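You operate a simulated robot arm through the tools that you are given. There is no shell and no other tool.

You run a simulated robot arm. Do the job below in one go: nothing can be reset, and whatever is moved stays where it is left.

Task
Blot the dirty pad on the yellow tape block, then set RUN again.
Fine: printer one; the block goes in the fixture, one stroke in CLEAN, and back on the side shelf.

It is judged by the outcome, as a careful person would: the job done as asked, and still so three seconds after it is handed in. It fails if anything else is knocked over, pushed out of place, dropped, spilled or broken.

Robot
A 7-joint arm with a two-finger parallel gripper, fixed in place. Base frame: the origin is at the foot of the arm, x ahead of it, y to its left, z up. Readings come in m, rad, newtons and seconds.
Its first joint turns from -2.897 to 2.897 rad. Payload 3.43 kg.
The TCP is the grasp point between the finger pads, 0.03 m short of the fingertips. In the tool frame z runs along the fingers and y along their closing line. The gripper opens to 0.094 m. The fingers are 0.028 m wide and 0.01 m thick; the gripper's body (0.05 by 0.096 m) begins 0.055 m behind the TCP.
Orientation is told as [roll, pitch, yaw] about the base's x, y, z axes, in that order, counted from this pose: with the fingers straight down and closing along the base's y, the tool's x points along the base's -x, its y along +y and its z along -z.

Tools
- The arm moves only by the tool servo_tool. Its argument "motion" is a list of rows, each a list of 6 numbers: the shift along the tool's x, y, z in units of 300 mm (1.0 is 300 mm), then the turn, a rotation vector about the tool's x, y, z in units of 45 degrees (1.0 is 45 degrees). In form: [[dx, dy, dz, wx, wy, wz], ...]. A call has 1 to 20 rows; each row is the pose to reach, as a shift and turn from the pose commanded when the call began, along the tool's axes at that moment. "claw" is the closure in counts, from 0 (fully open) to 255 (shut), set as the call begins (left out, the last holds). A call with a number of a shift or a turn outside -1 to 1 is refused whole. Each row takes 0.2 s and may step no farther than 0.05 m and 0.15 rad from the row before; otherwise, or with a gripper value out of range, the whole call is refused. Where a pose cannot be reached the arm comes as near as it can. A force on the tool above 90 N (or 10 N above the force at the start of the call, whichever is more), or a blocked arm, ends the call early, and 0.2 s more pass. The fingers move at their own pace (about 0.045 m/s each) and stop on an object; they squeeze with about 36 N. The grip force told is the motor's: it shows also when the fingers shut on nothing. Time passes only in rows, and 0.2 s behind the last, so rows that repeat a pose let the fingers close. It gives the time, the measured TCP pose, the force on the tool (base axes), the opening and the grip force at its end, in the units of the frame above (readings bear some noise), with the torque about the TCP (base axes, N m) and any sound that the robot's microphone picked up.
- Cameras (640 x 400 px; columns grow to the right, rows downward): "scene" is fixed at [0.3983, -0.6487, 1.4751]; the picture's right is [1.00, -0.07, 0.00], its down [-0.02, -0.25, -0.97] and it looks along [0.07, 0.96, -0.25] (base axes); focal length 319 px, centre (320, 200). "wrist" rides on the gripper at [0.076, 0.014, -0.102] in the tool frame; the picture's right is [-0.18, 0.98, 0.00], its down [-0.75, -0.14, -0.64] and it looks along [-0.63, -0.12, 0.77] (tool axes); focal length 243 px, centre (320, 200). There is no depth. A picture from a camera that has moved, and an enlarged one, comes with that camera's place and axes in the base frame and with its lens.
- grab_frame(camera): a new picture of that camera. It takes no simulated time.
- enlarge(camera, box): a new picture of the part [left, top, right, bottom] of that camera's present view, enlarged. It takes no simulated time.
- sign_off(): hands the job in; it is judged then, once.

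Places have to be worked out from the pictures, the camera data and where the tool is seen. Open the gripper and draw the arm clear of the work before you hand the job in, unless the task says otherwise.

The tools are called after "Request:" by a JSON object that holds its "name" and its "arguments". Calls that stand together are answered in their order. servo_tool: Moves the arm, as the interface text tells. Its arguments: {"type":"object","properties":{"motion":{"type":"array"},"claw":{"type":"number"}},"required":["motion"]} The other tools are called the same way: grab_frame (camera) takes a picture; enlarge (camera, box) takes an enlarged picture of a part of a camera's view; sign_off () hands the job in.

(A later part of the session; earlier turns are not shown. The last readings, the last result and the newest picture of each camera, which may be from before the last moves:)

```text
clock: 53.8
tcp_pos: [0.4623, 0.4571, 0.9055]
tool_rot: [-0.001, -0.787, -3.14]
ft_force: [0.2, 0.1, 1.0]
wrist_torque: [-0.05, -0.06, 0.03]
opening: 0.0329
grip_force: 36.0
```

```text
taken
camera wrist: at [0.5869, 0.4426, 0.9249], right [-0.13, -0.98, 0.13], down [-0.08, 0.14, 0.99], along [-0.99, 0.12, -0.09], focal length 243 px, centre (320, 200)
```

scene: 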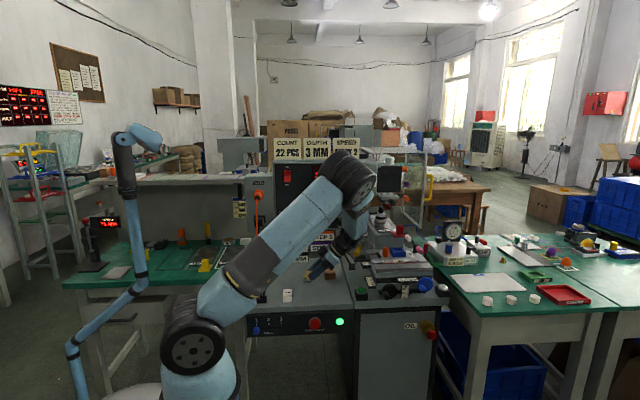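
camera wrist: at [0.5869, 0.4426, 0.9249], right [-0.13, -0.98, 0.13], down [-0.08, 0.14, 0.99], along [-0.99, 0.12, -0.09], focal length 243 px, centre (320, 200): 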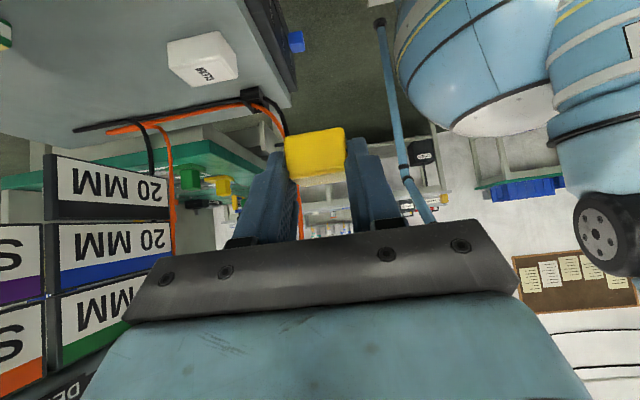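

The tape face is now up. I'll move over the shelf at about (0.45, 0.545) and lower it gently.

Request:
{"name": "servo_tool", "arguments": {"motion": [[0.0675, -0.073, 0.0687, 0, 0, 0], [0.135, -0.146, 0.1373, 0, 0, 0], [0.2025, -0.219, 0.206, 0, 0, 0], [0.27, -0.2917, 0.2746, 0, 0, 0], [0.27, -0.2917, 0.2746, 0, 0, 0]]}}

Request:
{"name": "grab_frame", "arguments": {"camera": "scene"}}

Request:
{"name": "enlarge", "arguments": {"camera": "scene", "box": [280, 220, 400, 310]}}

```text
clock: 55.0
tcp_pos: [0.4621, 0.5443, 0.7884]
tool_rot: [-0.001, -0.785, 3.142]
ft_force: [0.4, -0.4, -0.7]
wrist_torque: [0.01, -0.02, 0.03]
opening: 0.0326
grip_force: 36.3
```

```text
taken
```

scene: 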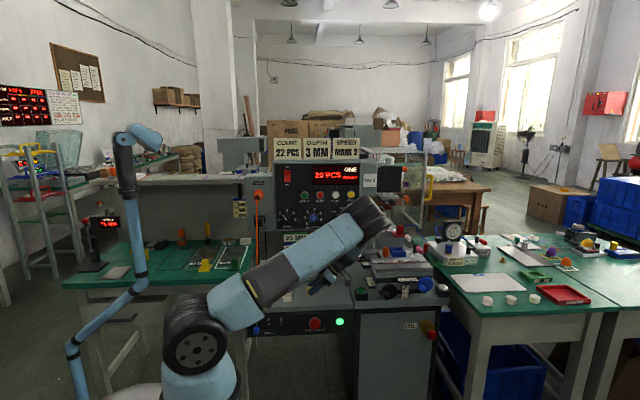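

```text
4.44 times, centred on (340, 265) of scene
camera zoom: at [0.3983, -0.6487, 1.4751], right [1.0, -0.07, 0.0], down [-0.02, -0.25, -0.97], along [0.07, 0.96, -0.25], focal length 1417 px, centre (231, -89)
```

zoom: 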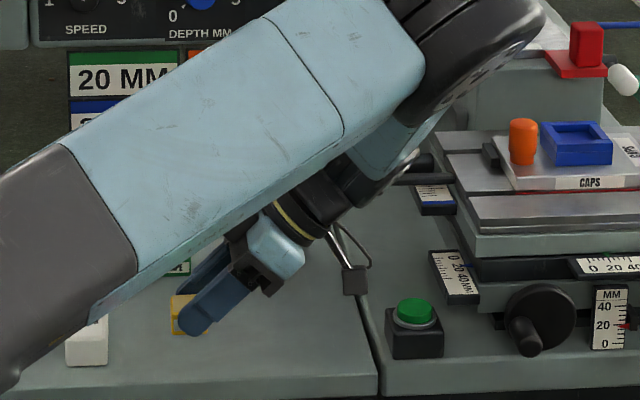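

Clear of obstacles. Lowering the block in small steps until contact.

Request:
{"name": "servo_tool", "arguments": {"motion": [[0.04, 0, 0.04, 0, 0, 0], [0.07, 0, 0.07, 0, 0, 0], [0.085, 0, 0.085, 0, 0, 0], [0.09, 0, 0.09, 0, 0, 0], [0.09, 0, 0.09, 0, 0, 0]]}}

Request:
{"name": "servo_tool", "arguments": {"motion": [[0.0024, 0, 0.0024, 0, 0, 0], [0.0047, 0, 0.0047, 0, 0, 0], [0.0047, 0, 0.0047, 0, 0, 0]]}}

```text
clock: 56.2
tcp_pos: [0.4617, 0.5441, 0.7501]
tool_rot: [0.0, -0.785, 3.142]
ft_force: [-0.7, -0.6, -0.4]
wrist_torque: [-0.01, -0.03, 0.02]
opening: 0.0326
grip_force: 35.8
```

```text
clock: 57.0
tcp_pos: [0.4617, 0.5452, 0.7489]
tool_rot: [-0.001, -0.786, 3.141]
ft_force: [0.0, -1.1, -0.2]
wrist_torque: [-0.06, 0.01, 0.0]
opening: 0.033
grip_force: 36.5
```

No contact yet; continuing down 1 mm at a time.

Request:
{"name": "servo_tool", "arguments": {"motion": [[0.0024, 0, 0.0024, 0, 0, 0], [0.0024, 0, 0.0024, 0, 0, 0]]}}

Request:
{"name": "servo_tool", "arguments": {"motion": [[0.0024, 0, 0.0024, 0, 0, 0], [0.0024, 0, 0.0024, 0, 0, 0]]}}

```text
clock: 57.6
tcp_pos: [0.4623, 0.5458, 0.7484]
tool_rot: [0.002, -0.785, 3.142]
ft_force: [-0.4, 0.5, -0.7]
wrist_torque: [0.01, 0.0, 0.0]
opening: 0.0328
grip_force: 36.2
```

```text
clock: 58.2
tcp_pos: [0.4618, 0.5448, 0.7476]
tool_rot: [-0.001, -0.786, -3.142]
ft_force: [-0.2, 0.1, -1.0]
wrist_torque: [-0.01, -0.02, 0.01]
opening: 0.0329
grip_force: 36.1
```

Request:
{"name": "servo_tool", "arguments": {"motion": [[0.0024, 0, 0.0024, 0, 0, 0], [0.0024, 0, 0.0024, 0, 0, 0]]}}

Request:
{"name": "enlarge", "arguments": {"camera": "scene", "box": [290, 260, 350, 310]}}

Request:
{"name": "grab_frame", "arguments": {"camera": "wrist"}}

```text
clock: 58.8
tcp_pos: [0.4626, 0.5446, 0.7464]
tool_rot: [-0.001, -0.785, -3.141]
ft_force: [-0.1, 0.2, 0.3]
wrist_torque: [0.01, -0.01, 0.05]
opening: 0.033
grip_force: 36.0
```

```text
8.00 times, centred on (320, 285) of scene
camera zoom: at [0.3983, -0.6487, 1.4751], right [1.0, -0.07, 0.0], down [-0.02, -0.25, -0.97], along [0.07, 0.96, -0.25], focal length 2551 px, centre (320, -480)
```

zoom: 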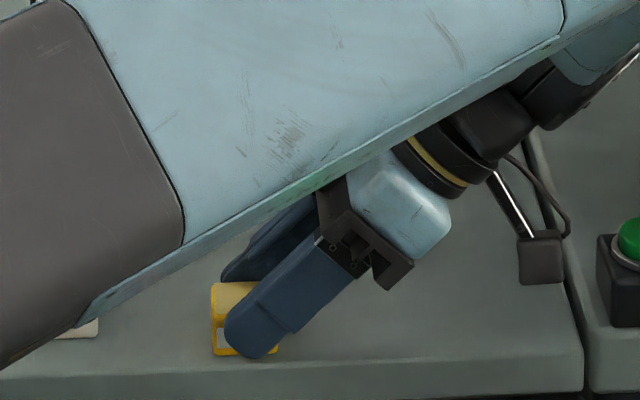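

```text
taken
camera wrist: at [0.5872, 0.5297, 0.7655], right [-0.13, -0.98, 0.13], down [-0.08, 0.14, 0.99], along [-0.99, 0.12, -0.1], focal length 243 px, centre (320, 200)
```

wrist: 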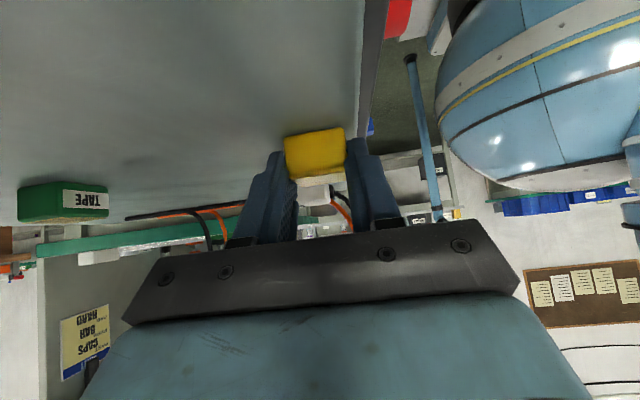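

Tape is up and the block is almost on the shelf. One or two more millimetres.

Request:
{"name": "servo_tool", "arguments": {"motion": [[0.0024, 0, 0.0024, 0, 0, 0], [0.0024, 0, 0.0024, 0, 0, 0]]}}

Request:
{"name": "enlarge", "arguments": {"camera": "wrist", "box": [260, 110, 390, 215]}}

```text
clock: 59.4
tcp_pos: [0.4611, 0.5446, 0.7455]
tool_rot: [0.002, -0.785, -3.141]
ft_force: [1.6, -4.3, 10.0]
wrist_torque: [-0.21, 0.1, 0.11]
opening: 0.0327
grip_force: 36.0
```

```text
3.81 times, centred on (325, 162) of wrist
camera zoom: at [0.587, 0.5298, 0.7654], right [-0.13, -0.98, 0.13], down [-0.08, 0.14, 0.99], along [-0.99, 0.12, -0.1], focal length 924 px, centre (301, 343)
```

zoom: 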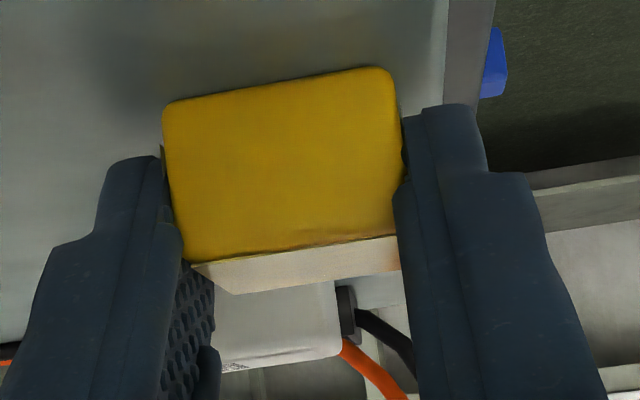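

Contact (10 N). Releasing and backing away along the tool axis.

Request:
{"name": "servo_tool", "arguments": {"motion": [[-0.001, 0, -0.001, 0, 0, 0], [-0.001, 0, -0.001, 0, 0, 0], [-0.001, 0, -0.001, 0, 0, 0], [-0.001, 0, -0.001, 0, 0, 0]], "claw": 60}}

Request:
{"name": "servo_tool", "arguments": {"motion": [[0, 0, -0.08, 0, 0, 0], [0, 0, -0.18, 0, 0, 0], [0, 0, -0.3, 0, 0, 0], [0, 0, -0.42, 0, 0, 0]]}}

Request:
{"name": "grab_frame", "arguments": {"camera": "wrist"}}

Request:
{"name": "enlarge", "arguments": {"camera": "scene", "box": [280, 255, 360, 310]}}

```text
clock: 60.4
tcp_pos: [0.4619, 0.5454, 0.7455]
tool_rot: [0.0, -0.785, 3.14]
ft_force: [2.1, -1.0, 3.9]
wrist_torque: [0.09, -0.03, -0.07]
opening: 0.0713
grip_force: 0.0
```

```text
clock: 61.4
tcp_pos: [0.5517, 0.5463, 0.8356]
tool_rot: [-0.001, -0.787, 3.142]
ft_force: [-0.1, 0.3, 0.0]
wrist_torque: [-0.03, -0.03, 0.03]
opening: 0.0718
grip_force: 0.0
```

```text
taken
camera wrist: at [0.6766, 0.5309, 0.8545], right [-0.13, -0.98, 0.13], down [-0.08, 0.14, 0.99], along [-0.99, 0.12, -0.09], focal length 243 px, centre (320, 200)
```

wrist: 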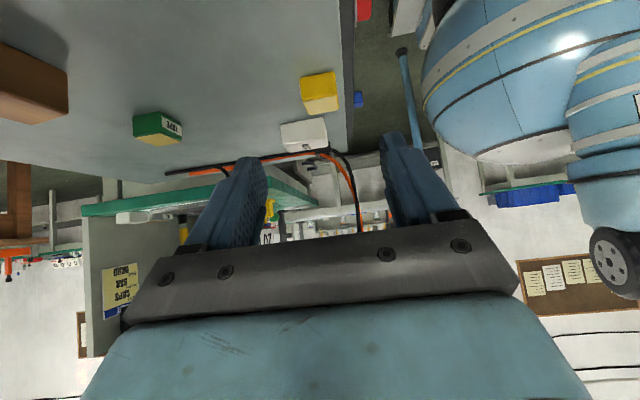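

```text
7.27 times, centred on (320, 282) of scene
camera zoom: at [0.3983, -0.6487, 1.4751], right [1.0, -0.07, 0.0], down [-0.02, -0.25, -0.97], along [0.07, 0.96, -0.25], focal length 2319 px, centre (320, -400)
```

zoom: 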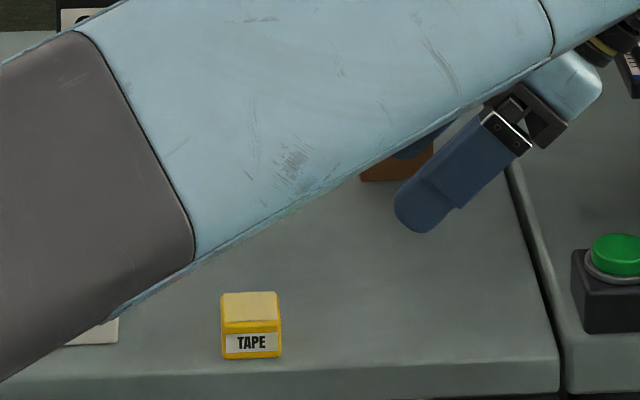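

The block is tape-up again, label to the front, undisturbed neighbours. Now back to free air and reorient to the camera-up, +y-pointing family for the horizontal pick.

Request:
{"name": "servo_tool", "arguments": {"motion": [[-0.06, 0.09, -0.02, 0, 0, 0], [-0.15, 0.18, 0.0, 0, 0, 0], [-0.25, 0.27, 0.02, 0, 0, 0], [-0.345, 0.353, 0.0415, 0, 0, 0]]}}

Request:
{"name": "servo_tool", "arguments": {"motion": [[0, 0, 0, 0, 0.17, 0], [0, 0, 0, 0, 0.34, 0], [0, 0, 0, 0, 0.51, 0], [0, 0, 0, 0, 0.68, 0], [0, 0, 0, 0, 0.85, 0], [0, 0, 0, 0, 1, 0]]}}

Request:
{"name": "servo_tool", "arguments": {"motion": [[0, 0, 0, 0, 0.17, 0], [0, 0, 0, 0, 0.34, 0], [0, 0, 0, 0, 0.51, 0], [0, 0, 0, 0, 0.68, 0], [0, 0, 0, 0, 0.85, 0], [0, 0, 0, 0, 1, 0]]}}

Request:
{"name": "grab_frame", "arguments": {"camera": "scene"}}

```text
clock: 62.4
tcp_pos: [0.4697, 0.4427, 0.9011]
tool_rot: [0.0, -0.787, 3.141]
ft_force: [0.4, -0.1, 0.0]
wrist_torque: [0.01, 0.03, 0.05]
opening: 0.0719
grip_force: 0.1
```

```text
clock: 63.8
tcp_pos: [0.4699, 0.4399, 0.8999]
tool_rot: [0.001, 0.0, 3.14]
ft_force: [-0.5, 0.6, 0.1]
wrist_torque: [0.05, 0.05, -0.01]
opening: 0.072
grip_force: 0.0
```

```text
clock: 65.2
tcp_pos: [0.4691, 0.4401, 0.9001]
tool_rot: [-0.002, 0.787, 3.14]
ft_force: [0.2, 0.2, -0.7]
wrist_torque: [0.01, 0.04, 0.0]
opening: 0.0717
grip_force: 0.1
```

```text
taken
```

scene: 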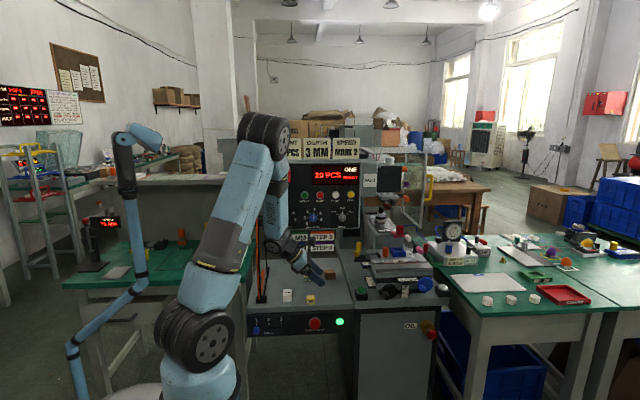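

Good. Now rotating +90° about vertical to point +y (camera up), in two steps.

Request:
{"name": "servo_tool", "arguments": {"motion": [[0, 0, 0, 0.118, 0, -0.118], [0, 0, 0, 0.236, 0, -0.236], [0, 0, 0, 0.354, 0, -0.354], [0, 0, 0, 0.471, 0, -0.471], [0, 0, 0, 0.589, 0, -0.589], [0, 0, 0, 0.7071, 0, -0.7071]]}}

Request:
{"name": "servo_tool", "arguments": {"motion": [[0, 0, 0, 0.118, 0, -0.118], [0, 0, 0, 0.236, 0, -0.236], [0, 0, 0, 0.354, 0, -0.354], [0, 0, 0, 0.471, 0, -0.471], [0, 0, 0, 0.589, 0, -0.589], [0, 0, 0, 0.7071, 0, -0.7071]]}}

Request:
{"name": "grab_frame", "arguments": {"camera": "wrist"}}

Request:
{"name": "grab_frame", "arguments": {"camera": "scene"}}

```text
clock: 66.6
tcp_pos: [0.468, 0.4398, 0.8999]
tool_rot: [0.0, 0.786, -2.353]
ft_force: [-0.8, 0.8, -0.6]
wrist_torque: [-0.02, -0.04, 0.02]
opening: 0.072
grip_force: 0.0
```

```text
clock: 68.0
tcp_pos: [0.4689, 0.4399, 0.8997]
tool_rot: [-0.001, 0.786, -1.569]
ft_force: [-1.4, -0.6, -0.6]
wrist_torque: [0.02, 0.0, -0.01]
opening: 0.072
grip_force: 0.0
```

```text
taken
camera wrist: at [0.4819, 0.4205, 1.027], right [0.98, -0.13, -0.13], down [-0.14, -0.99, -0.08], along [-0.12, 0.1, -0.99], focal length 243 px, centre (320, 200)
```

wrist: 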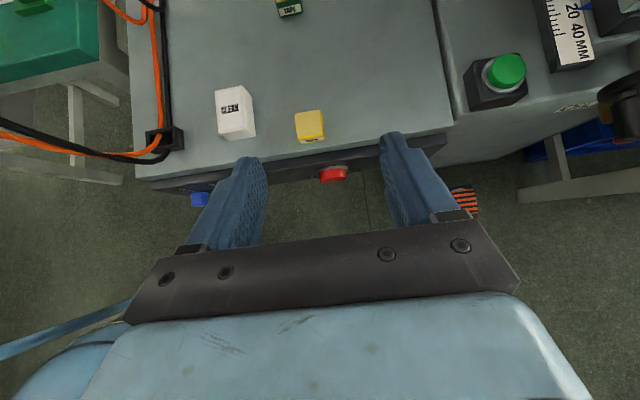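

```text
taken
```

scene: 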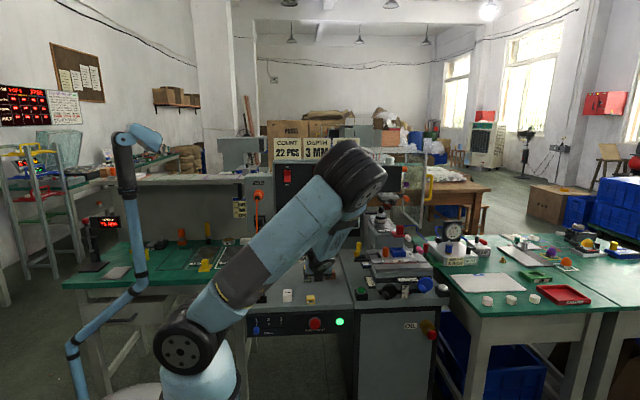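

In position. Zooming on the block for exact placement.

Request:
{"name": "enlarge", "arguments": {"camera": "wrist", "box": [280, 95, 344, 155]}}

Request:
{"name": "enlarge", "arguments": {"camera": "scene", "box": [290, 280, 330, 310]}}

```text
6.67 times, centred on (312, 125) of wrist
camera zoom: at [0.4819, 0.4205, 1.027], right [0.98, -0.13, -0.13], down [-0.14, -0.99, -0.08], along [-0.12, 0.1, -0.99], focal length 1618 px, centre (373, 700)
```

zoom: 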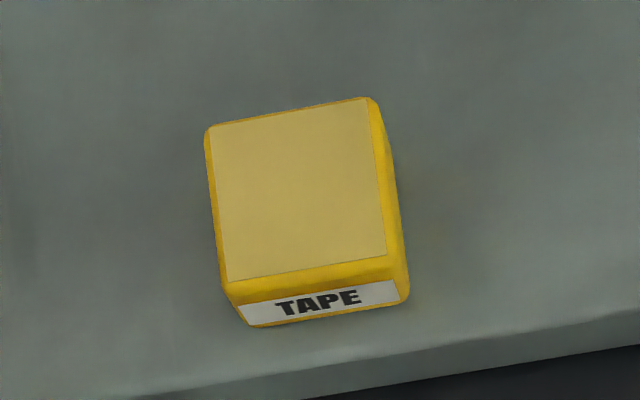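

```text
13.33 times, centred on (310, 295) of scene
camera zoom: at [0.3983, -0.6487, 1.4751], right [1.0, -0.07, 0.0], down [-0.02, -0.25, -0.97], along [0.07, 0.96, -0.25], focal length 4251 px, centre (453, -1067)
```

zoom: 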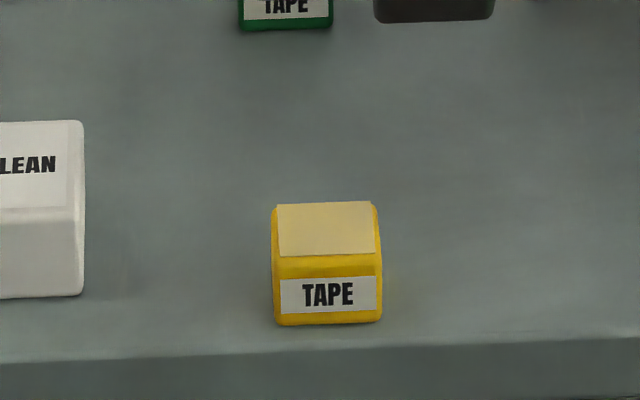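

Block at ≈ (0.446, 0.5415), yaw ≈1.5°. Now tilt to horizontal, still in free air.

Request:
{"name": "servo_tool", "arguments": {"motion": [[0, 0, 0, 0, 0.17, 0], [0, 0, 0, 0, 0.34, 0], [0, 0, 0, 0, 0.51, 0], [0, 0, 0, 0, 0.68, 0], [0, 0, 0, 0, 0.85, 0], [0, 0, 0, 0, 1, 0]]}}

Request:
{"name": "grab_frame", "arguments": {"camera": "scene"}}

Request:
{"name": "grab_frame", "arguments": {"camera": "wrist"}}

```text
clock: 69.4
tcp_pos: [0.4693, 0.4393, 0.8983]
tool_rot: [2.754, 1.571, 1.183]
ft_force: [0.2, 0.5, 0.5]
wrist_torque: [0.0, -0.02, -0.02]
opening: 0.072
grip_force: 0.1
```

```text
taken
```

scene: 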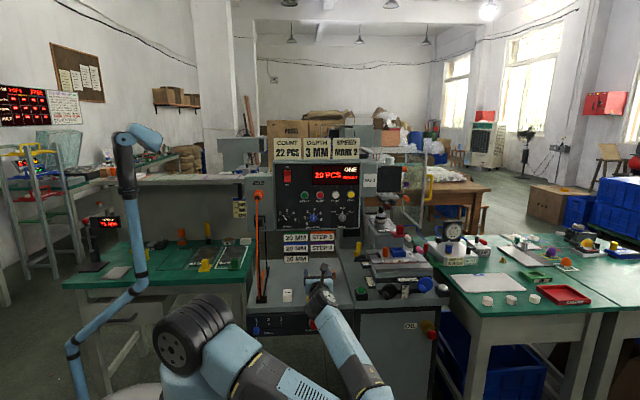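

```text
taken
camera wrist: at [0.4821, 0.336, 0.976], right [0.98, 0.0, -0.18], down [-0.14, -0.64, -0.75], along [-0.12, 0.77, -0.63], focal length 243 px, centre (320, 200)
```

wrist: 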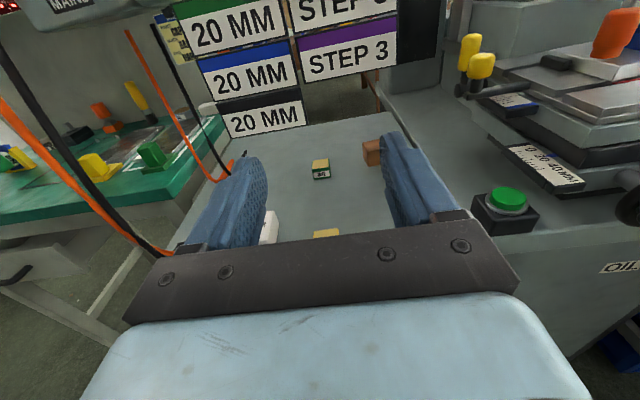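

The elbow has folded below, in front of the bench — no contact. I'll lower toward the block's height in front of the shelf in steps, watching the configuration.

Request:
{"name": "servo_tool", "arguments": {"motion": [[-0.11, -0.025, 0, 0, 0, 0], [-0.22, -0.05, 0, 0, 0, 0], [-0.33, -0.077, 0, 0, 0, 0]]}}

Request:
{"name": "grab_frame", "arguments": {"camera": "scene"}}

Request:
{"name": "grab_frame", "arguments": {"camera": "wrist"}}

```text
clock: 70.2
tcp_pos: [0.4717, 0.4249, 0.8233]
tool_rot: [-0.05, 1.554, -1.601]
ft_force: [-0.2, -0.4, 0.6]
wrist_torque: [-0.07, 0.0, 0.02]
opening: 0.072
grip_force: 0.2
out of reach, approached as far as the arm can: row 2, 3
```

```text
taken
```

scene: 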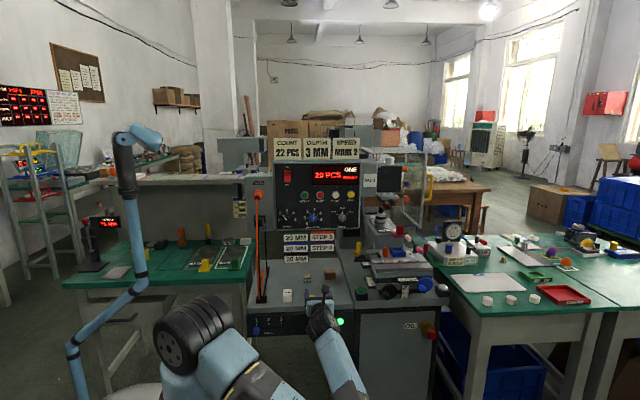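

```text
taken
camera wrist: at [0.4856, 0.3235, 0.9011], right [0.98, 0.02, -0.18], down [-0.13, -0.66, -0.74], along [-0.13, 0.75, -0.64], focal length 243 px, centre (320, 200)
```

wrist: 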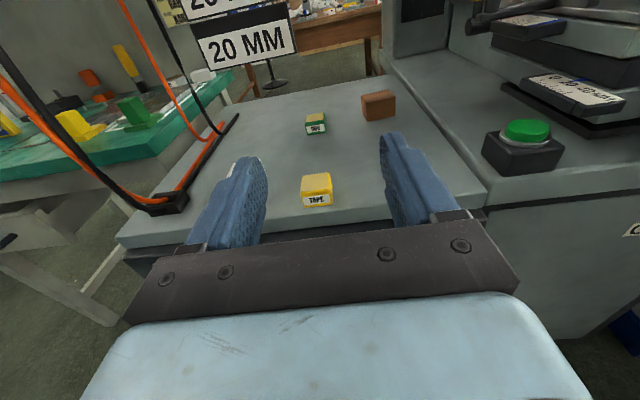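

That horizontal pose is out of reach this close to the base. I'll back up and use a 60° tilt instead, which still gives good pad overlap and keeps the wrist further out.

Request:
{"name": "servo_tool", "arguments": {"motion": [[0.11, 0.025, 0, 0, 0, 0], [0.22, 0.05, 0, 0, 0, 0], [0.33, 0.077, 0, 0, 0, 0]]}}

Request:
{"name": "servo_tool", "arguments": {"motion": [[0, 0, 0, 0, -0.17, 0], [0, 0, 0, 0, -0.34, 0], [0, 0, 0, 0, -0.51, 0], [0, 0, 0, 0, -0.667, 0]]}}

Request:
{"name": "grab_frame", "arguments": {"camera": "scene"}}

```text
clock: 71.0
tcp_pos: [0.4963, 0.4277, 0.919]
tool_rot: [-1.45, 1.567, -3.022]
ft_force: [-0.2, -0.1, -0.3]
wrist_torque: [-0.03, 0.0, 0.04]
opening: 0.0718
grip_force: 0.1
```

```text
clock: 72.0
tcp_pos: [0.4964, 0.4255, 0.9202]
tool_rot: [-0.003, 1.045, -1.575]
ft_force: [1.4, 0.2, -0.6]
wrist_torque: [0.04, 0.03, 0.03]
opening: 0.0721
grip_force: 0.0
```

```text
taken
```

scene: 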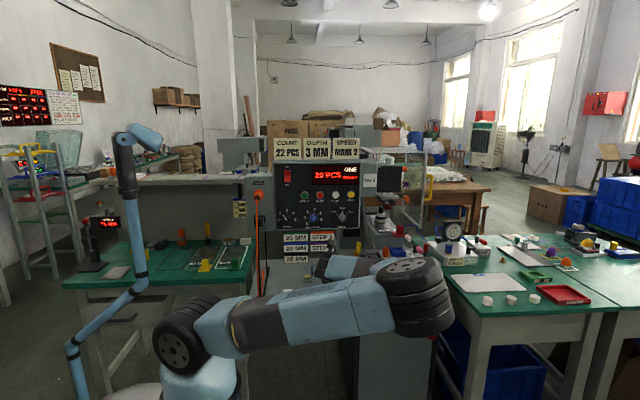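

The elbow has swung out sideways (in free space). I'll untilt further to let the arm return to a more natural elbow-up posture.

Request:
{"name": "servo_tool", "arguments": {"motion": [[0, 0, 0, 0, -0.17, 0], [0, 0, 0, 0, -0.34, 0], [0, 0, 0, 0, -0.51, 0], [0, 0, 0, 0, -0.68, 0], [0, 0, 0, 0, -0.85, 0], [0, 0, 0, 0, -1, 0]]}}

Request:
{"name": "servo_tool", "arguments": {"motion": [[0, 0, 0, 0, -0.17, 0], [0, 0, 0, 0, -0.333, 0]]}}

Request:
{"name": "grab_frame", "arguments": {"camera": "scene"}}

```text
clock: 73.6
tcp_pos: [0.544, 0.3835, 0.9204]
tool_rot: [0.0, 0.26, -1.688]
ft_force: [0.6, -0.2, 0.1]
wrist_torque: [-0.03, -0.01, 0.04]
opening: 0.072
grip_force: 0.1
stopped in row 6: the arm was blocked; the commanded pose is now the measured one
```

```text
clock: 74.2
tcp_pos: [0.5442, 0.3842, 0.9215]
tool_rot: [0.002, -0.003, -1.687]
ft_force: [0.5, -0.2, -0.2]
wrist_torque: [0.08, 0.07, 0.06]
opening: 0.0717
grip_force: 0.0
```

```text
taken
```

scene: 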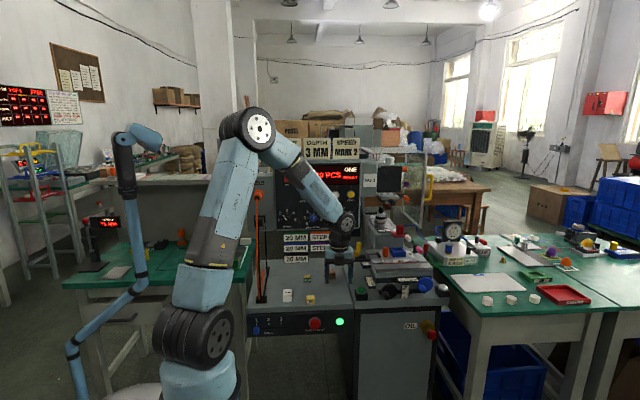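

The arm has returned to an elbow-up posture (it lagged during the reconfiguration and stopped). I'll verify nothing was disturbed.

Request:
{"name": "enlarge", "arguments": {"camera": "scene", "box": [240, 225, 370, 340]}}

Request:
{"name": "enlarge", "arguments": {"camera": "scene", "box": [345, 150, 475, 310]}}

Request:
{"name": "enlarge", "arguments": {"camera": "scene", "box": [240, 130, 370, 240]}}

Request:
{"name": "grab_frame", "arguments": {"camera": "wrist"}}

```text
3.48 times, centred on (305, 282) of scene
camera zoom: at [0.3983, -0.6487, 1.4751], right [1.0, -0.07, 0.0], down [-0.02, -0.25, -0.97], along [0.07, 0.96, -0.25], focal length 1109 px, centre (372, -87)
```

zoom: 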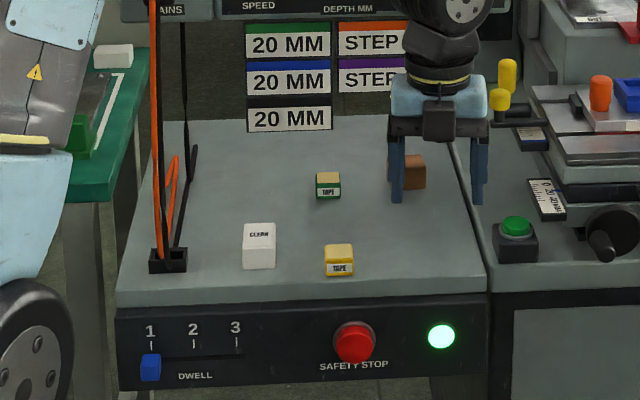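

```text
2.50 times, centred on (410, 230) of scene
camera zoom: at [0.3983, -0.6487, 1.4751], right [1.0, -0.07, 0.0], down [-0.02, -0.25, -0.97], along [0.07, 0.96, -0.25], focal length 797 px, centre (95, 125)
```

zoom: 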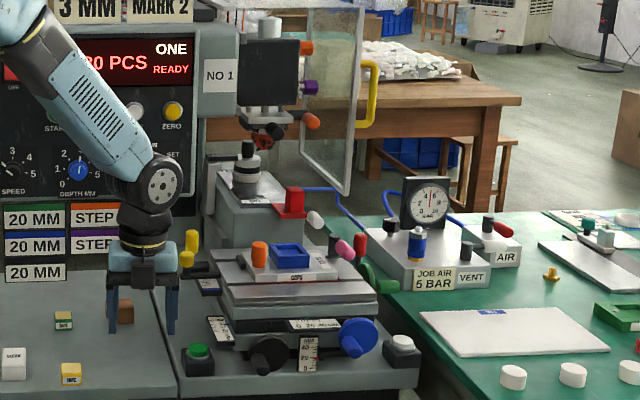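

```text
3.64 times, centred on (305, 185) of scene
camera zoom: at [0.3983, -0.6487, 1.4751], right [1.0, -0.07, 0.0], down [-0.02, -0.25, -0.97], along [0.07, 0.96, -0.25], focal length 1159 px, centre (374, 254)
```

zoom: 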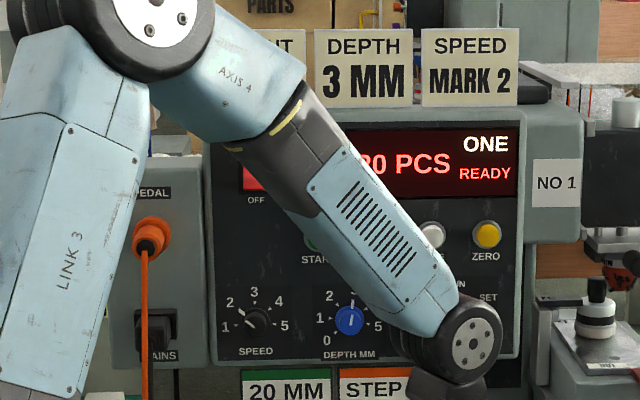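

```text
taken
camera wrist: at [0.5648, 0.4568, 1.025], right [0.96, -0.3, 0.0], down [-0.23, -0.73, 0.64], along [-0.19, -0.61, -0.77], focal length 243 px, centre (320, 200)
```

wrist: 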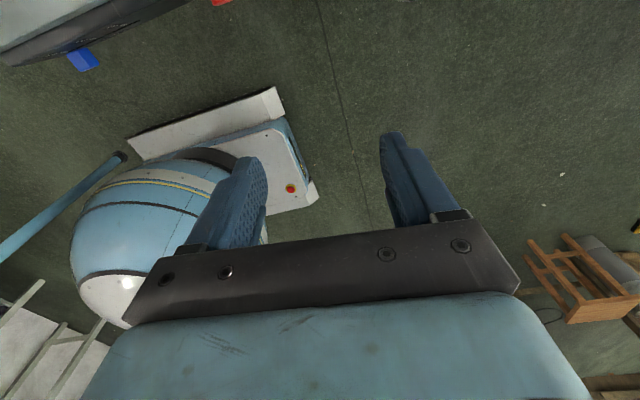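

Nothing was disturbed. The opposite wrist family (yaw +90°, used at first) kept a natural arm posture, so I'll rotate back to that with the tool straight down, in free air.

Request:
{"name": "servo_tool", "arguments": {"motion": [[0, 0, 0, 0, 0, 0.17], [0, 0, 0, 0, 0, 0.34], [0, 0, 0, 0, 0, 0.51], [0, 0, 0, 0, 0, 0.68], [0, 0, 0, 0, 0, 0.85], [0, 0, 0, 0, 0, 1]]}}

Request:
{"name": "servo_tool", "arguments": {"motion": [[0, 0, 0, 0, 0, 0.17], [0, 0, 0, 0, 0, 0.34], [0, 0, 0, 0, 0, 0.51], [0, 0, 0, 0, 0, 0.68], [0, 0, 0, 0, 0, 0.85], [0, 0, 0, 0, 0, 1]]}}

Request:
{"name": "servo_tool", "arguments": {"motion": [[0, 0, 0, 0, 0, 0.17], [0, 0, 0, 0, 0, 0.34], [0, 0, 0, 0, 0, 0.51], [0, 0, 0, 0, 0, 0.68], [0, 0, 0, 0, 0, 0.85], [0, 0, 0, 0, 0, 1]]}}

Request:
{"name": "servo_tool", "arguments": {"motion": [[0, 0, 0, 0, 0, 0.17], [0, 0, 0, 0, 0, 0.34], [0, 0, 0, 0, 0, 0.51], [0, 0, 0, 0, 0, 0.68], [0, 0, 0, 0, 0, 0.85]]}}

Request:
{"name": "grab_frame", "arguments": {"camera": "scene"}}

```text
clock: 75.6
tcp_pos: [0.5414, 0.3853, 0.9217]
tool_rot: [0.001, -0.001, -2.475]
ft_force: [-0.1, 0.1, 0.5]
wrist_torque: [0.04, 0.01, -0.01]
opening: 0.072
grip_force: 0.2
```

```text
clock: 77.0
tcp_pos: [0.5427, 0.3852, 0.9206]
tool_rot: [0.002, 0.0, 3.025]
ft_force: [-0.2, -0.2, 0.5]
wrist_torque: [0.02, 0.02, -0.02]
opening: 0.0718
grip_force: 0.1
```

```text
clock: 78.4
tcp_pos: [0.5431, 0.3856, 0.9216]
tool_rot: [-0.001, 0.001, 2.239]
ft_force: [0.4, 0.0, -0.2]
wrist_torque: [-0.01, -0.01, -0.02]
opening: 0.0718
grip_force: 0.1
```

```text
clock: 79.6
tcp_pos: [0.5424, 0.3841, 0.9224]
tool_rot: [0.001, 0.0, 1.572]
ft_force: [0.3, 0.7, -0.3]
wrist_torque: [0.02, 0.03, -0.01]
opening: 0.0716
grip_force: 0.1
```

```text
taken
```

scene: 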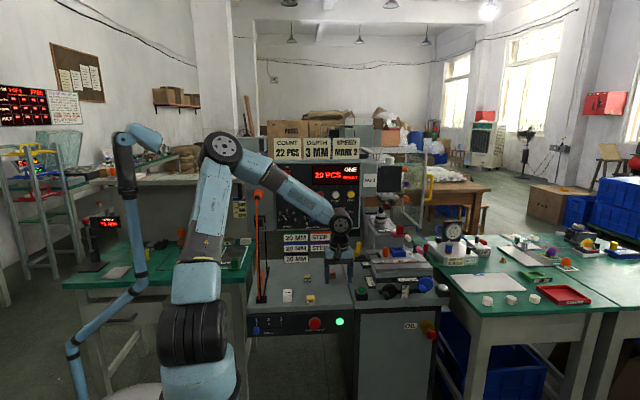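

Natural posture restored at yaw 90°. Now tilting 60° toward +y in place.

Request:
{"name": "servo_tool", "arguments": {"motion": [[0, 0, 0, 0, -0.17, 0], [0, 0, 0, 0, -0.34, 0], [0, 0, 0, 0, -0.51, 0], [0, 0, 0, 0, -0.68, 0], [0, 0, 0, 0, -0.85, 0], [0, 0, 0, 0, -1, 0]]}}

Request:
{"name": "servo_tool", "arguments": {"motion": [[0, 0, 0, 0, -0.17, 0], [0, 0, 0, 0, -0.333, 0]]}}

Request:
{"name": "grab_frame", "arguments": {"camera": "scene"}}

Request:
{"name": "grab_frame", "arguments": {"camera": "wrist"}}

```text
clock: 81.0
tcp_pos: [0.5422, 0.385, 0.922]
tool_rot: [-0.001, -0.784, 1.575]
ft_force: [0.4, -0.4, -0.2]
wrist_torque: [0.02, 0.0, 0.02]
opening: 0.0719
grip_force: 0.1
```

```text
clock: 81.6
tcp_pos: [0.542, 0.3848, 0.922]
tool_rot: [-0.001, -1.048, 1.574]
ft_force: [0.7, 0.0, 0.5]
wrist_torque: [0.02, -0.02, -0.04]
opening: 0.0717
grip_force: 0.0
```

```text
taken
```

scene: 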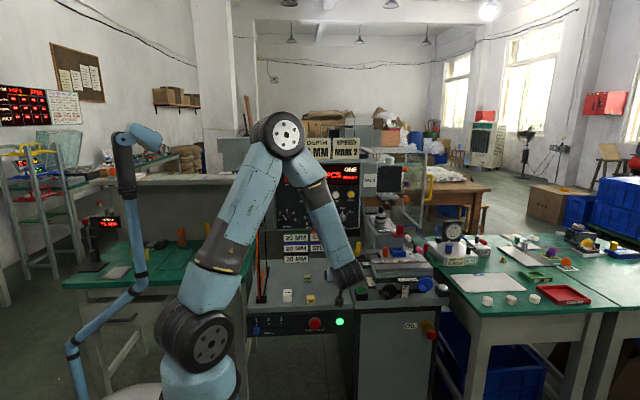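

```text
taken
camera wrist: at [0.527, 0.2565, 0.9077], right [-0.98, 0.09, 0.16], down [0.14, -0.18, 0.97], along [0.12, 0.98, 0.16], focal length 243 px, centre (320, 200)
```

wrist: 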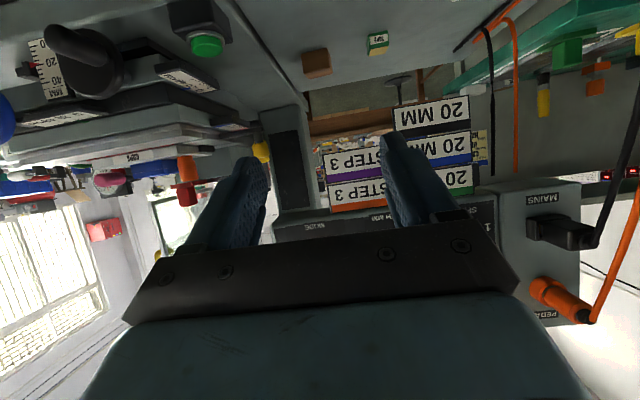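

Elbow-up posture kept. Moving to hover above the block at (0.446, 0.5415) with this 60° tilt.

Request:
{"name": "servo_tool", "arguments": {"motion": [[0.018, 0.064, 0.131, 0, 0, 0], [0.036, 0.128, 0.262, 0, 0, 0], [0.055, 0.192, 0.393, 0, 0, 0], [0.073, 0.256, 0.525, 0, 0, 0], [0.091, 0.32, 0.6557, 0, 0, 0]]}}

Request:
{"name": "grab_frame", "arguments": {"camera": "scene"}}

Request:
{"name": "grab_frame", "arguments": {"camera": "wrist"}}

Request:
{"name": "enlarge", "arguments": {"camera": "scene", "box": [280, 255, 350, 310]}}

```text
clock: 82.8
tcp_pos: [0.4447, 0.54, 0.8018]
tool_rot: [0.0, -1.043, 1.575]
ft_force: [-0.9, -0.6, -0.4]
wrist_torque: [0.02, -0.02, -0.02]
opening: 0.0719
grip_force: 0.1
```

```text
taken
```

scene: 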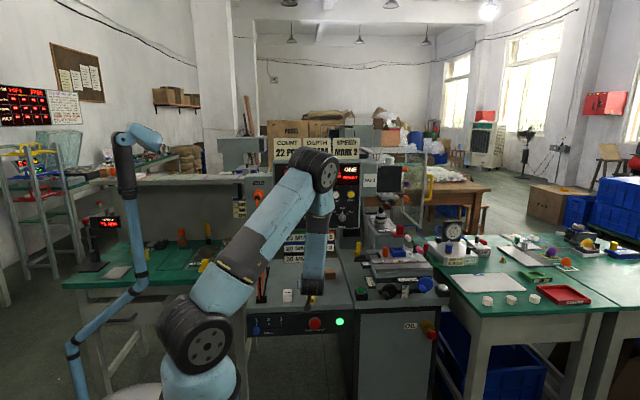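

```text
taken
camera wrist: at [0.4303, 0.4122, 0.7872], right [-0.98, 0.09, 0.16], down [0.14, -0.18, 0.97], along [0.12, 0.98, 0.16], focal length 243 px, centre (320, 200)
```

wrist: 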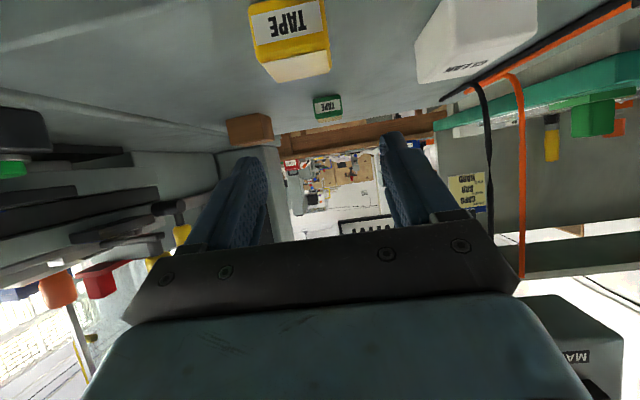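

```text
7.27 times, centred on (315, 282) of scene
camera zoom: at [0.3983, -0.6487, 1.4751], right [1.0, -0.07, 0.0], down [-0.02, -0.25, -0.97], along [0.07, 0.96, -0.25], focal length 2319 px, centre (356, -400)
```

zoom: 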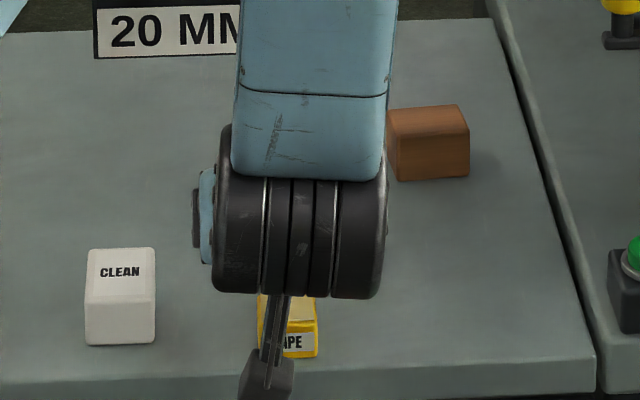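

The block is visible in the wrist view. Zoom to check alignment between fingers.

Request:
{"name": "enlarge", "arguments": {"camera": "wrist", "box": [230, 0, 350, 90]}}

```text
4.44 times, centred on (290, 45) of wrist
camera zoom: at [0.4303, 0.4122, 0.7872], right [-0.98, 0.09, 0.16], down [0.14, -0.18, 0.97], along [0.12, 0.98, 0.16], focal length 1078 px, centre (453, 889)
```

zoom: 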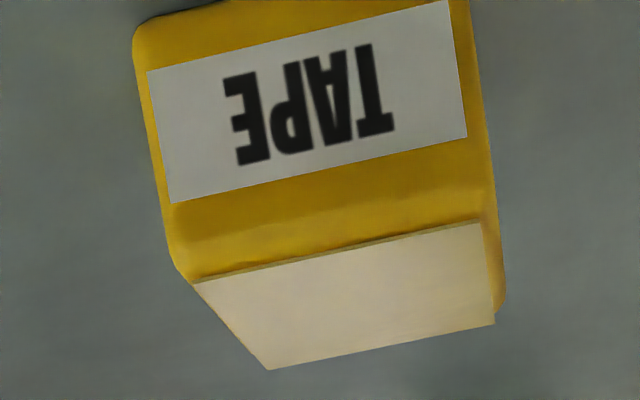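

Aligned in x (0.445) and y (≈0.54). Descending to straddle the block with tips ~5 mm above the shelf.

Request:
{"name": "servo_tool", "arguments": {"motion": [[0.058, 0, 0.0335, 0, 0, 0], [0.108, 0, 0.0625, 0, 0, 0], [0.144, 0, 0.083, 0, 0, 0], [0.158, 0, 0.0913, 0, 0, 0], [0.158, 0, 0.0913, 0, 0, 0]]}}

Request:
{"name": "grab_frame", "arguments": {"camera": "wrist"}}

Request:
{"name": "enlarge", "arguments": {"camera": "scene", "box": [280, 255, 350, 310]}}

```text
clock: 84.0
tcp_pos: [0.447, 0.5407, 0.7447]
tool_rot: [0.0, -1.045, 1.575]
ft_force: [-0.4, -1.0, -0.6]
wrist_torque: [0.01, 0.0, 0.0]
opening: 0.072
grip_force: 0.1
```

```text
taken
camera wrist: at [0.4315, 0.4131, 0.7309], right [-0.98, 0.09, 0.16], down [0.14, -0.18, 0.97], along [0.11, 0.98, 0.16], focal length 243 px, centre (320, 200)
```

wrist: 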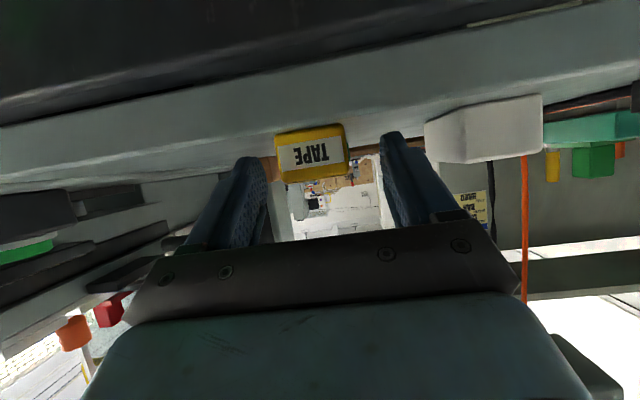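

```text
7.27 times, centred on (315, 282) of scene
camera zoom: at [0.3983, -0.6487, 1.4751], right [1.0, -0.07, 0.0], down [-0.02, -0.25, -0.97], along [0.07, 0.96, -0.25], focal length 2319 px, centre (356, -400)
```

zoom: 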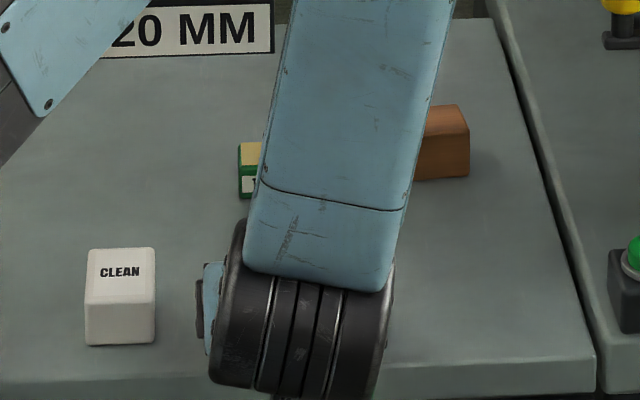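

Zooming to see how the finger edges sit vertically relative to the block.

Request:
{"name": "enlarge", "arguments": {"camera": "wrist", "box": [230, 100, 430, 240]}}

```text
2.86 times, centred on (330, 170) of wrist
camera zoom: at [0.4315, 0.4131, 0.7309], right [-0.98, 0.09, 0.16], down [0.14, -0.18, 0.97], along [0.11, 0.98, 0.16], focal length 693 px, centre (291, 286)
```

zoom: 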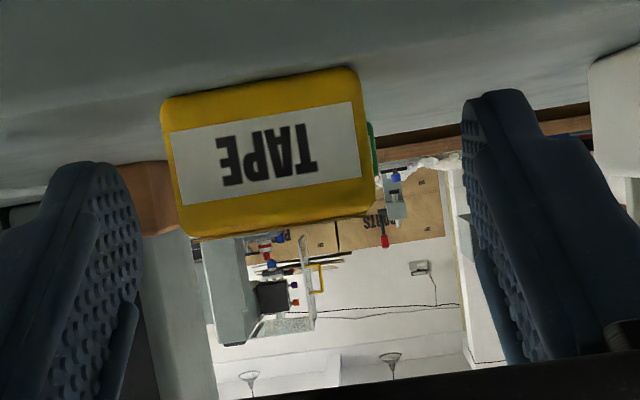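

Finger edges are ~5 mm above the block's bottom, pads centred on it. Closing.

Request:
{"name": "servo_tool", "arguments": {"motion": [[0, 0, 0, 0, 0, 0], [0, 0, 0, 0, 0, 0], [0, 0, 0, 0, 0, 0], [0, 0, 0, 0, 0, 0], [0, 0, 0, 0, 0, 0], [0, 0, 0, 0, 0, 0]], "claw": 255}}

Request:
{"name": "enlarge", "arguments": {"camera": "wrist", "box": [230, 100, 430, 240]}}

```text
clock: 85.4
tcp_pos: [0.4479, 0.5402, 0.7449]
tool_rot: [-0.002, -1.045, 1.573]
ft_force: [0.6, 0.2, -0.1]
wrist_torque: [0.01, -0.03, -0.05]
opening: 0.0368
grip_force: 35.9
```

```text
2.86 times, centred on (330, 170) of wrist
camera zoom: at [0.4315, 0.4131, 0.731], right [-0.98, 0.09, 0.16], down [0.14, -0.18, 0.97], along [0.11, 0.98, 0.16], focal length 693 px, centre (291, 286)
```

zoom: 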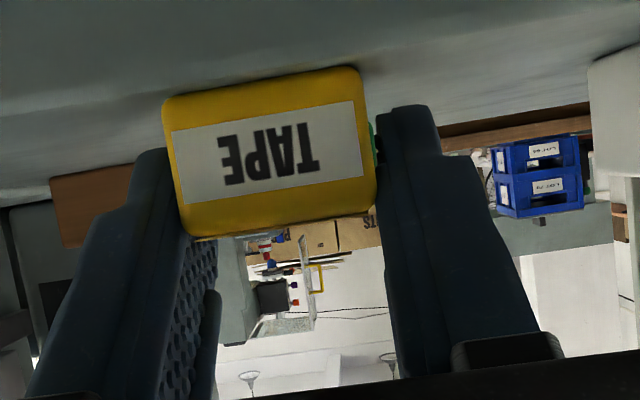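

The opening reads 36.8 mm, a little wider than expected; let me inspect the contact on both sides before lifting.

Request:
{"name": "enlarge", "arguments": {"camera": "wrist", "box": [265, 115, 385, 195]}}

Request:
{"name": "enlarge", "arguments": {"camera": "wrist", "box": [265, 135, 325, 235]}}

```text
5.00 times, centred on (325, 155) of wrist
camera zoom: at [0.4315, 0.4131, 0.731], right [-0.98, 0.09, 0.16], down [0.14, -0.18, 0.97], along [0.11, 0.98, 0.16], focal length 1213 px, centre (295, 425)
```

zoom: 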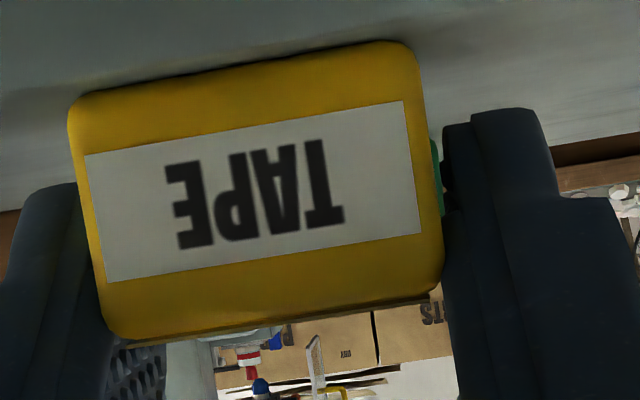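

```text
4.00 times, centred on (295, 185) of wrist
camera zoom: at [0.4315, 0.4131, 0.731], right [-0.98, 0.09, 0.16], down [0.14, -0.18, 0.97], along [0.11, 0.98, 0.16], focal length 970 px, centre (420, 260)
```

zoom: 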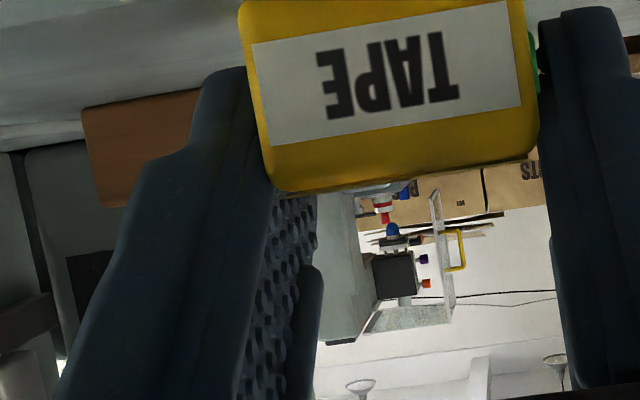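

Both pads are in contact with the block and yaw is aligned. Lifting slowly 10 mm to test.

Request:
{"name": "servo_tool", "arguments": {"motion": [[-0.0087, 0, -0.005, 0, 0, 0], [-0.0173, 0, -0.01, 0, 0, 0], [-0.029, 0, -0.0167, 0, 0, 0]]}}

Request:
{"name": "enlarge", "arguments": {"camera": "wrist", "box": [230, 100, 430, 240]}}

```text
clock: 86.2
tcp_pos: [0.4461, 0.5406, 0.7552]
tool_rot: [0.001, -1.046, 1.574]
ft_force: [-0.3, 0.9, -0.1]
wrist_torque: [0.02, 0.0, 0.01]
opening: 0.0368
grip_force: 36.3
```

```text
2.86 times, centred on (330, 170) of wrist
camera zoom: at [0.4313, 0.413, 0.7407], right [-0.98, 0.09, 0.16], down [0.14, -0.18, 0.97], along [0.12, 0.98, 0.16], focal length 693 px, centre (291, 286)
```

zoom: 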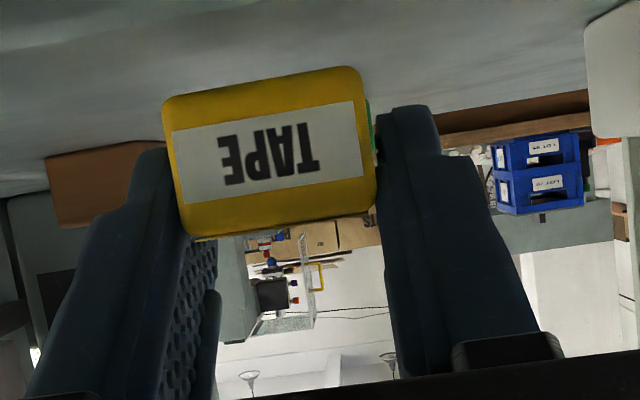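

It's held without slipping. Lifting further and backing off a little, then verifying from the scene camera.

Request:
{"name": "servo_tool", "arguments": {"motion": [[-0.04, 0, -0.05, 0, 0, 0], [-0.09, 0, -0.12, 0, 0, 0], [-0.14, 0, -0.2, 0, 0, 0], [-0.19, 0, -0.28, 0, 0, 0]]}}

Request:
{"name": "grab_frame", "arguments": {"camera": "scene"}}

Request:
{"name": "enlarge", "arguments": {"camera": "wrist", "box": [230, 100, 430, 240]}}

```text
clock: 87.2
tcp_pos: [0.4461, 0.4966, 0.8473]
tool_rot: [0.0, -1.045, 1.572]
ft_force: [-0.1, 1.2, 0.0]
wrist_torque: [0.04, -0.01, -0.02]
opening: 0.0369
grip_force: 36.6
```

```text
taken
```

scene: 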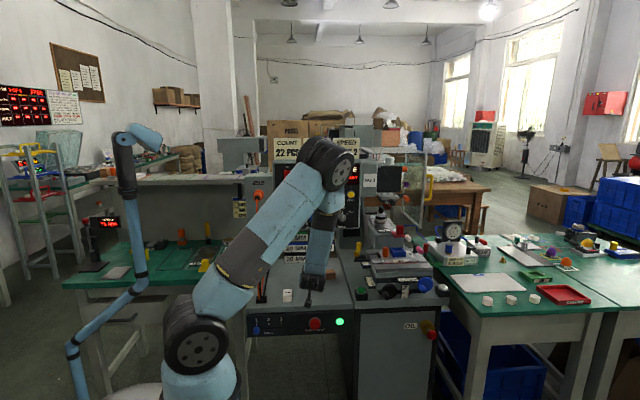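

```text
2.86 times, centred on (330, 170) of wrist
camera zoom: at [0.4312, 0.3687, 0.8333], right [-0.98, 0.09, 0.16], down [0.14, -0.18, 0.97], along [0.12, 0.98, 0.16], focal length 693 px, centre (291, 286)
```

zoom: 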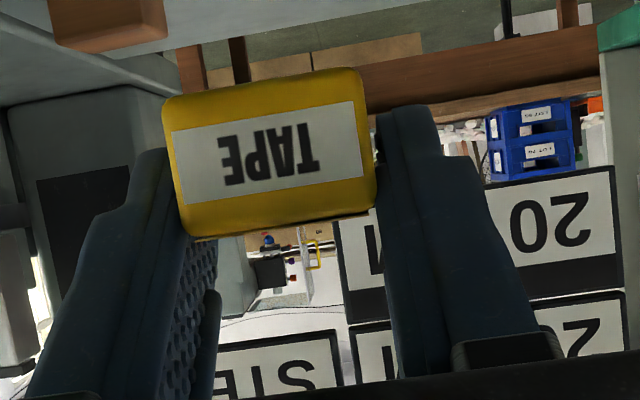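

Held securely. Now carrying it in front of the panel toward the fixture, at a safe height.

Request:
{"name": "servo_tool", "arguments": {"motion": [[-0.073, -0.116, -0.078, 0, 0, 0], [-0.146, -0.232, -0.156, 0, 0, 0], [-0.218, -0.348, -0.234, 0, 0, 0], [-0.291, -0.464, -0.312, 0, 0, 0], [-0.364, -0.58, -0.39, 0, 0, 0]]}}

Request:
{"name": "servo_tool", "arguments": {"motion": [[-0.0374, -0.126, 0.0425, 0, 0, 0], [-0.0748, -0.252, 0.085, 0, 0, 0], [-0.112, -0.378, 0.1277, 0, 0, 0], [-0.15, -0.504, 0.17, 0, 0, 0], [-0.187, -0.63, 0.213, 0, 0, 0], [-0.2244, -0.7567, 0.2553, 0, 0, 0]]}}

Request:
{"name": "grab_frame", "arguments": {"camera": "scene"}}

Request:
{"name": "grab_frame", "arguments": {"camera": "wrist"}}

```text
clock: 88.4
tcp_pos: [0.6186, 0.4536, 0.9995]
tool_rot: [-0.001, -1.045, 1.574]
ft_force: [0.5, -1.2, -0.9]
wrist_torque: [-0.02, 0.01, 0.04]
opening: 0.0367
grip_force: 36.0
```

```text
clock: 89.8
tcp_pos: [0.8469, 0.5523, 1.0185]
tool_rot: [0.0, -1.044, 1.577]
ft_force: [0.8, -0.5, 0.4]
wrist_torque: [-0.04, -0.02, -0.01]
opening: 0.0367
grip_force: 36.8
```

```text
taken
```

scene: 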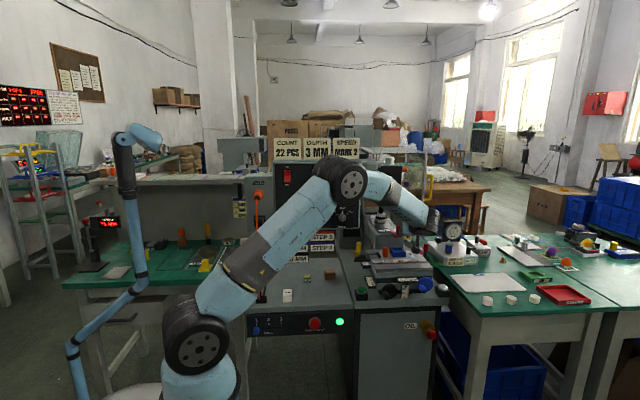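

```text
taken
camera wrist: at [0.8319, 0.4246, 1.0046], right [-0.98, 0.09, 0.16], down [0.14, -0.18, 0.97], along [0.11, 0.98, 0.16], focal length 243 px, centre (320, 200)
```

wrist: 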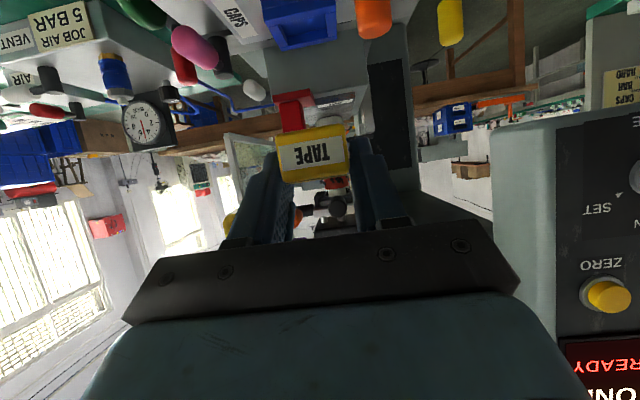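

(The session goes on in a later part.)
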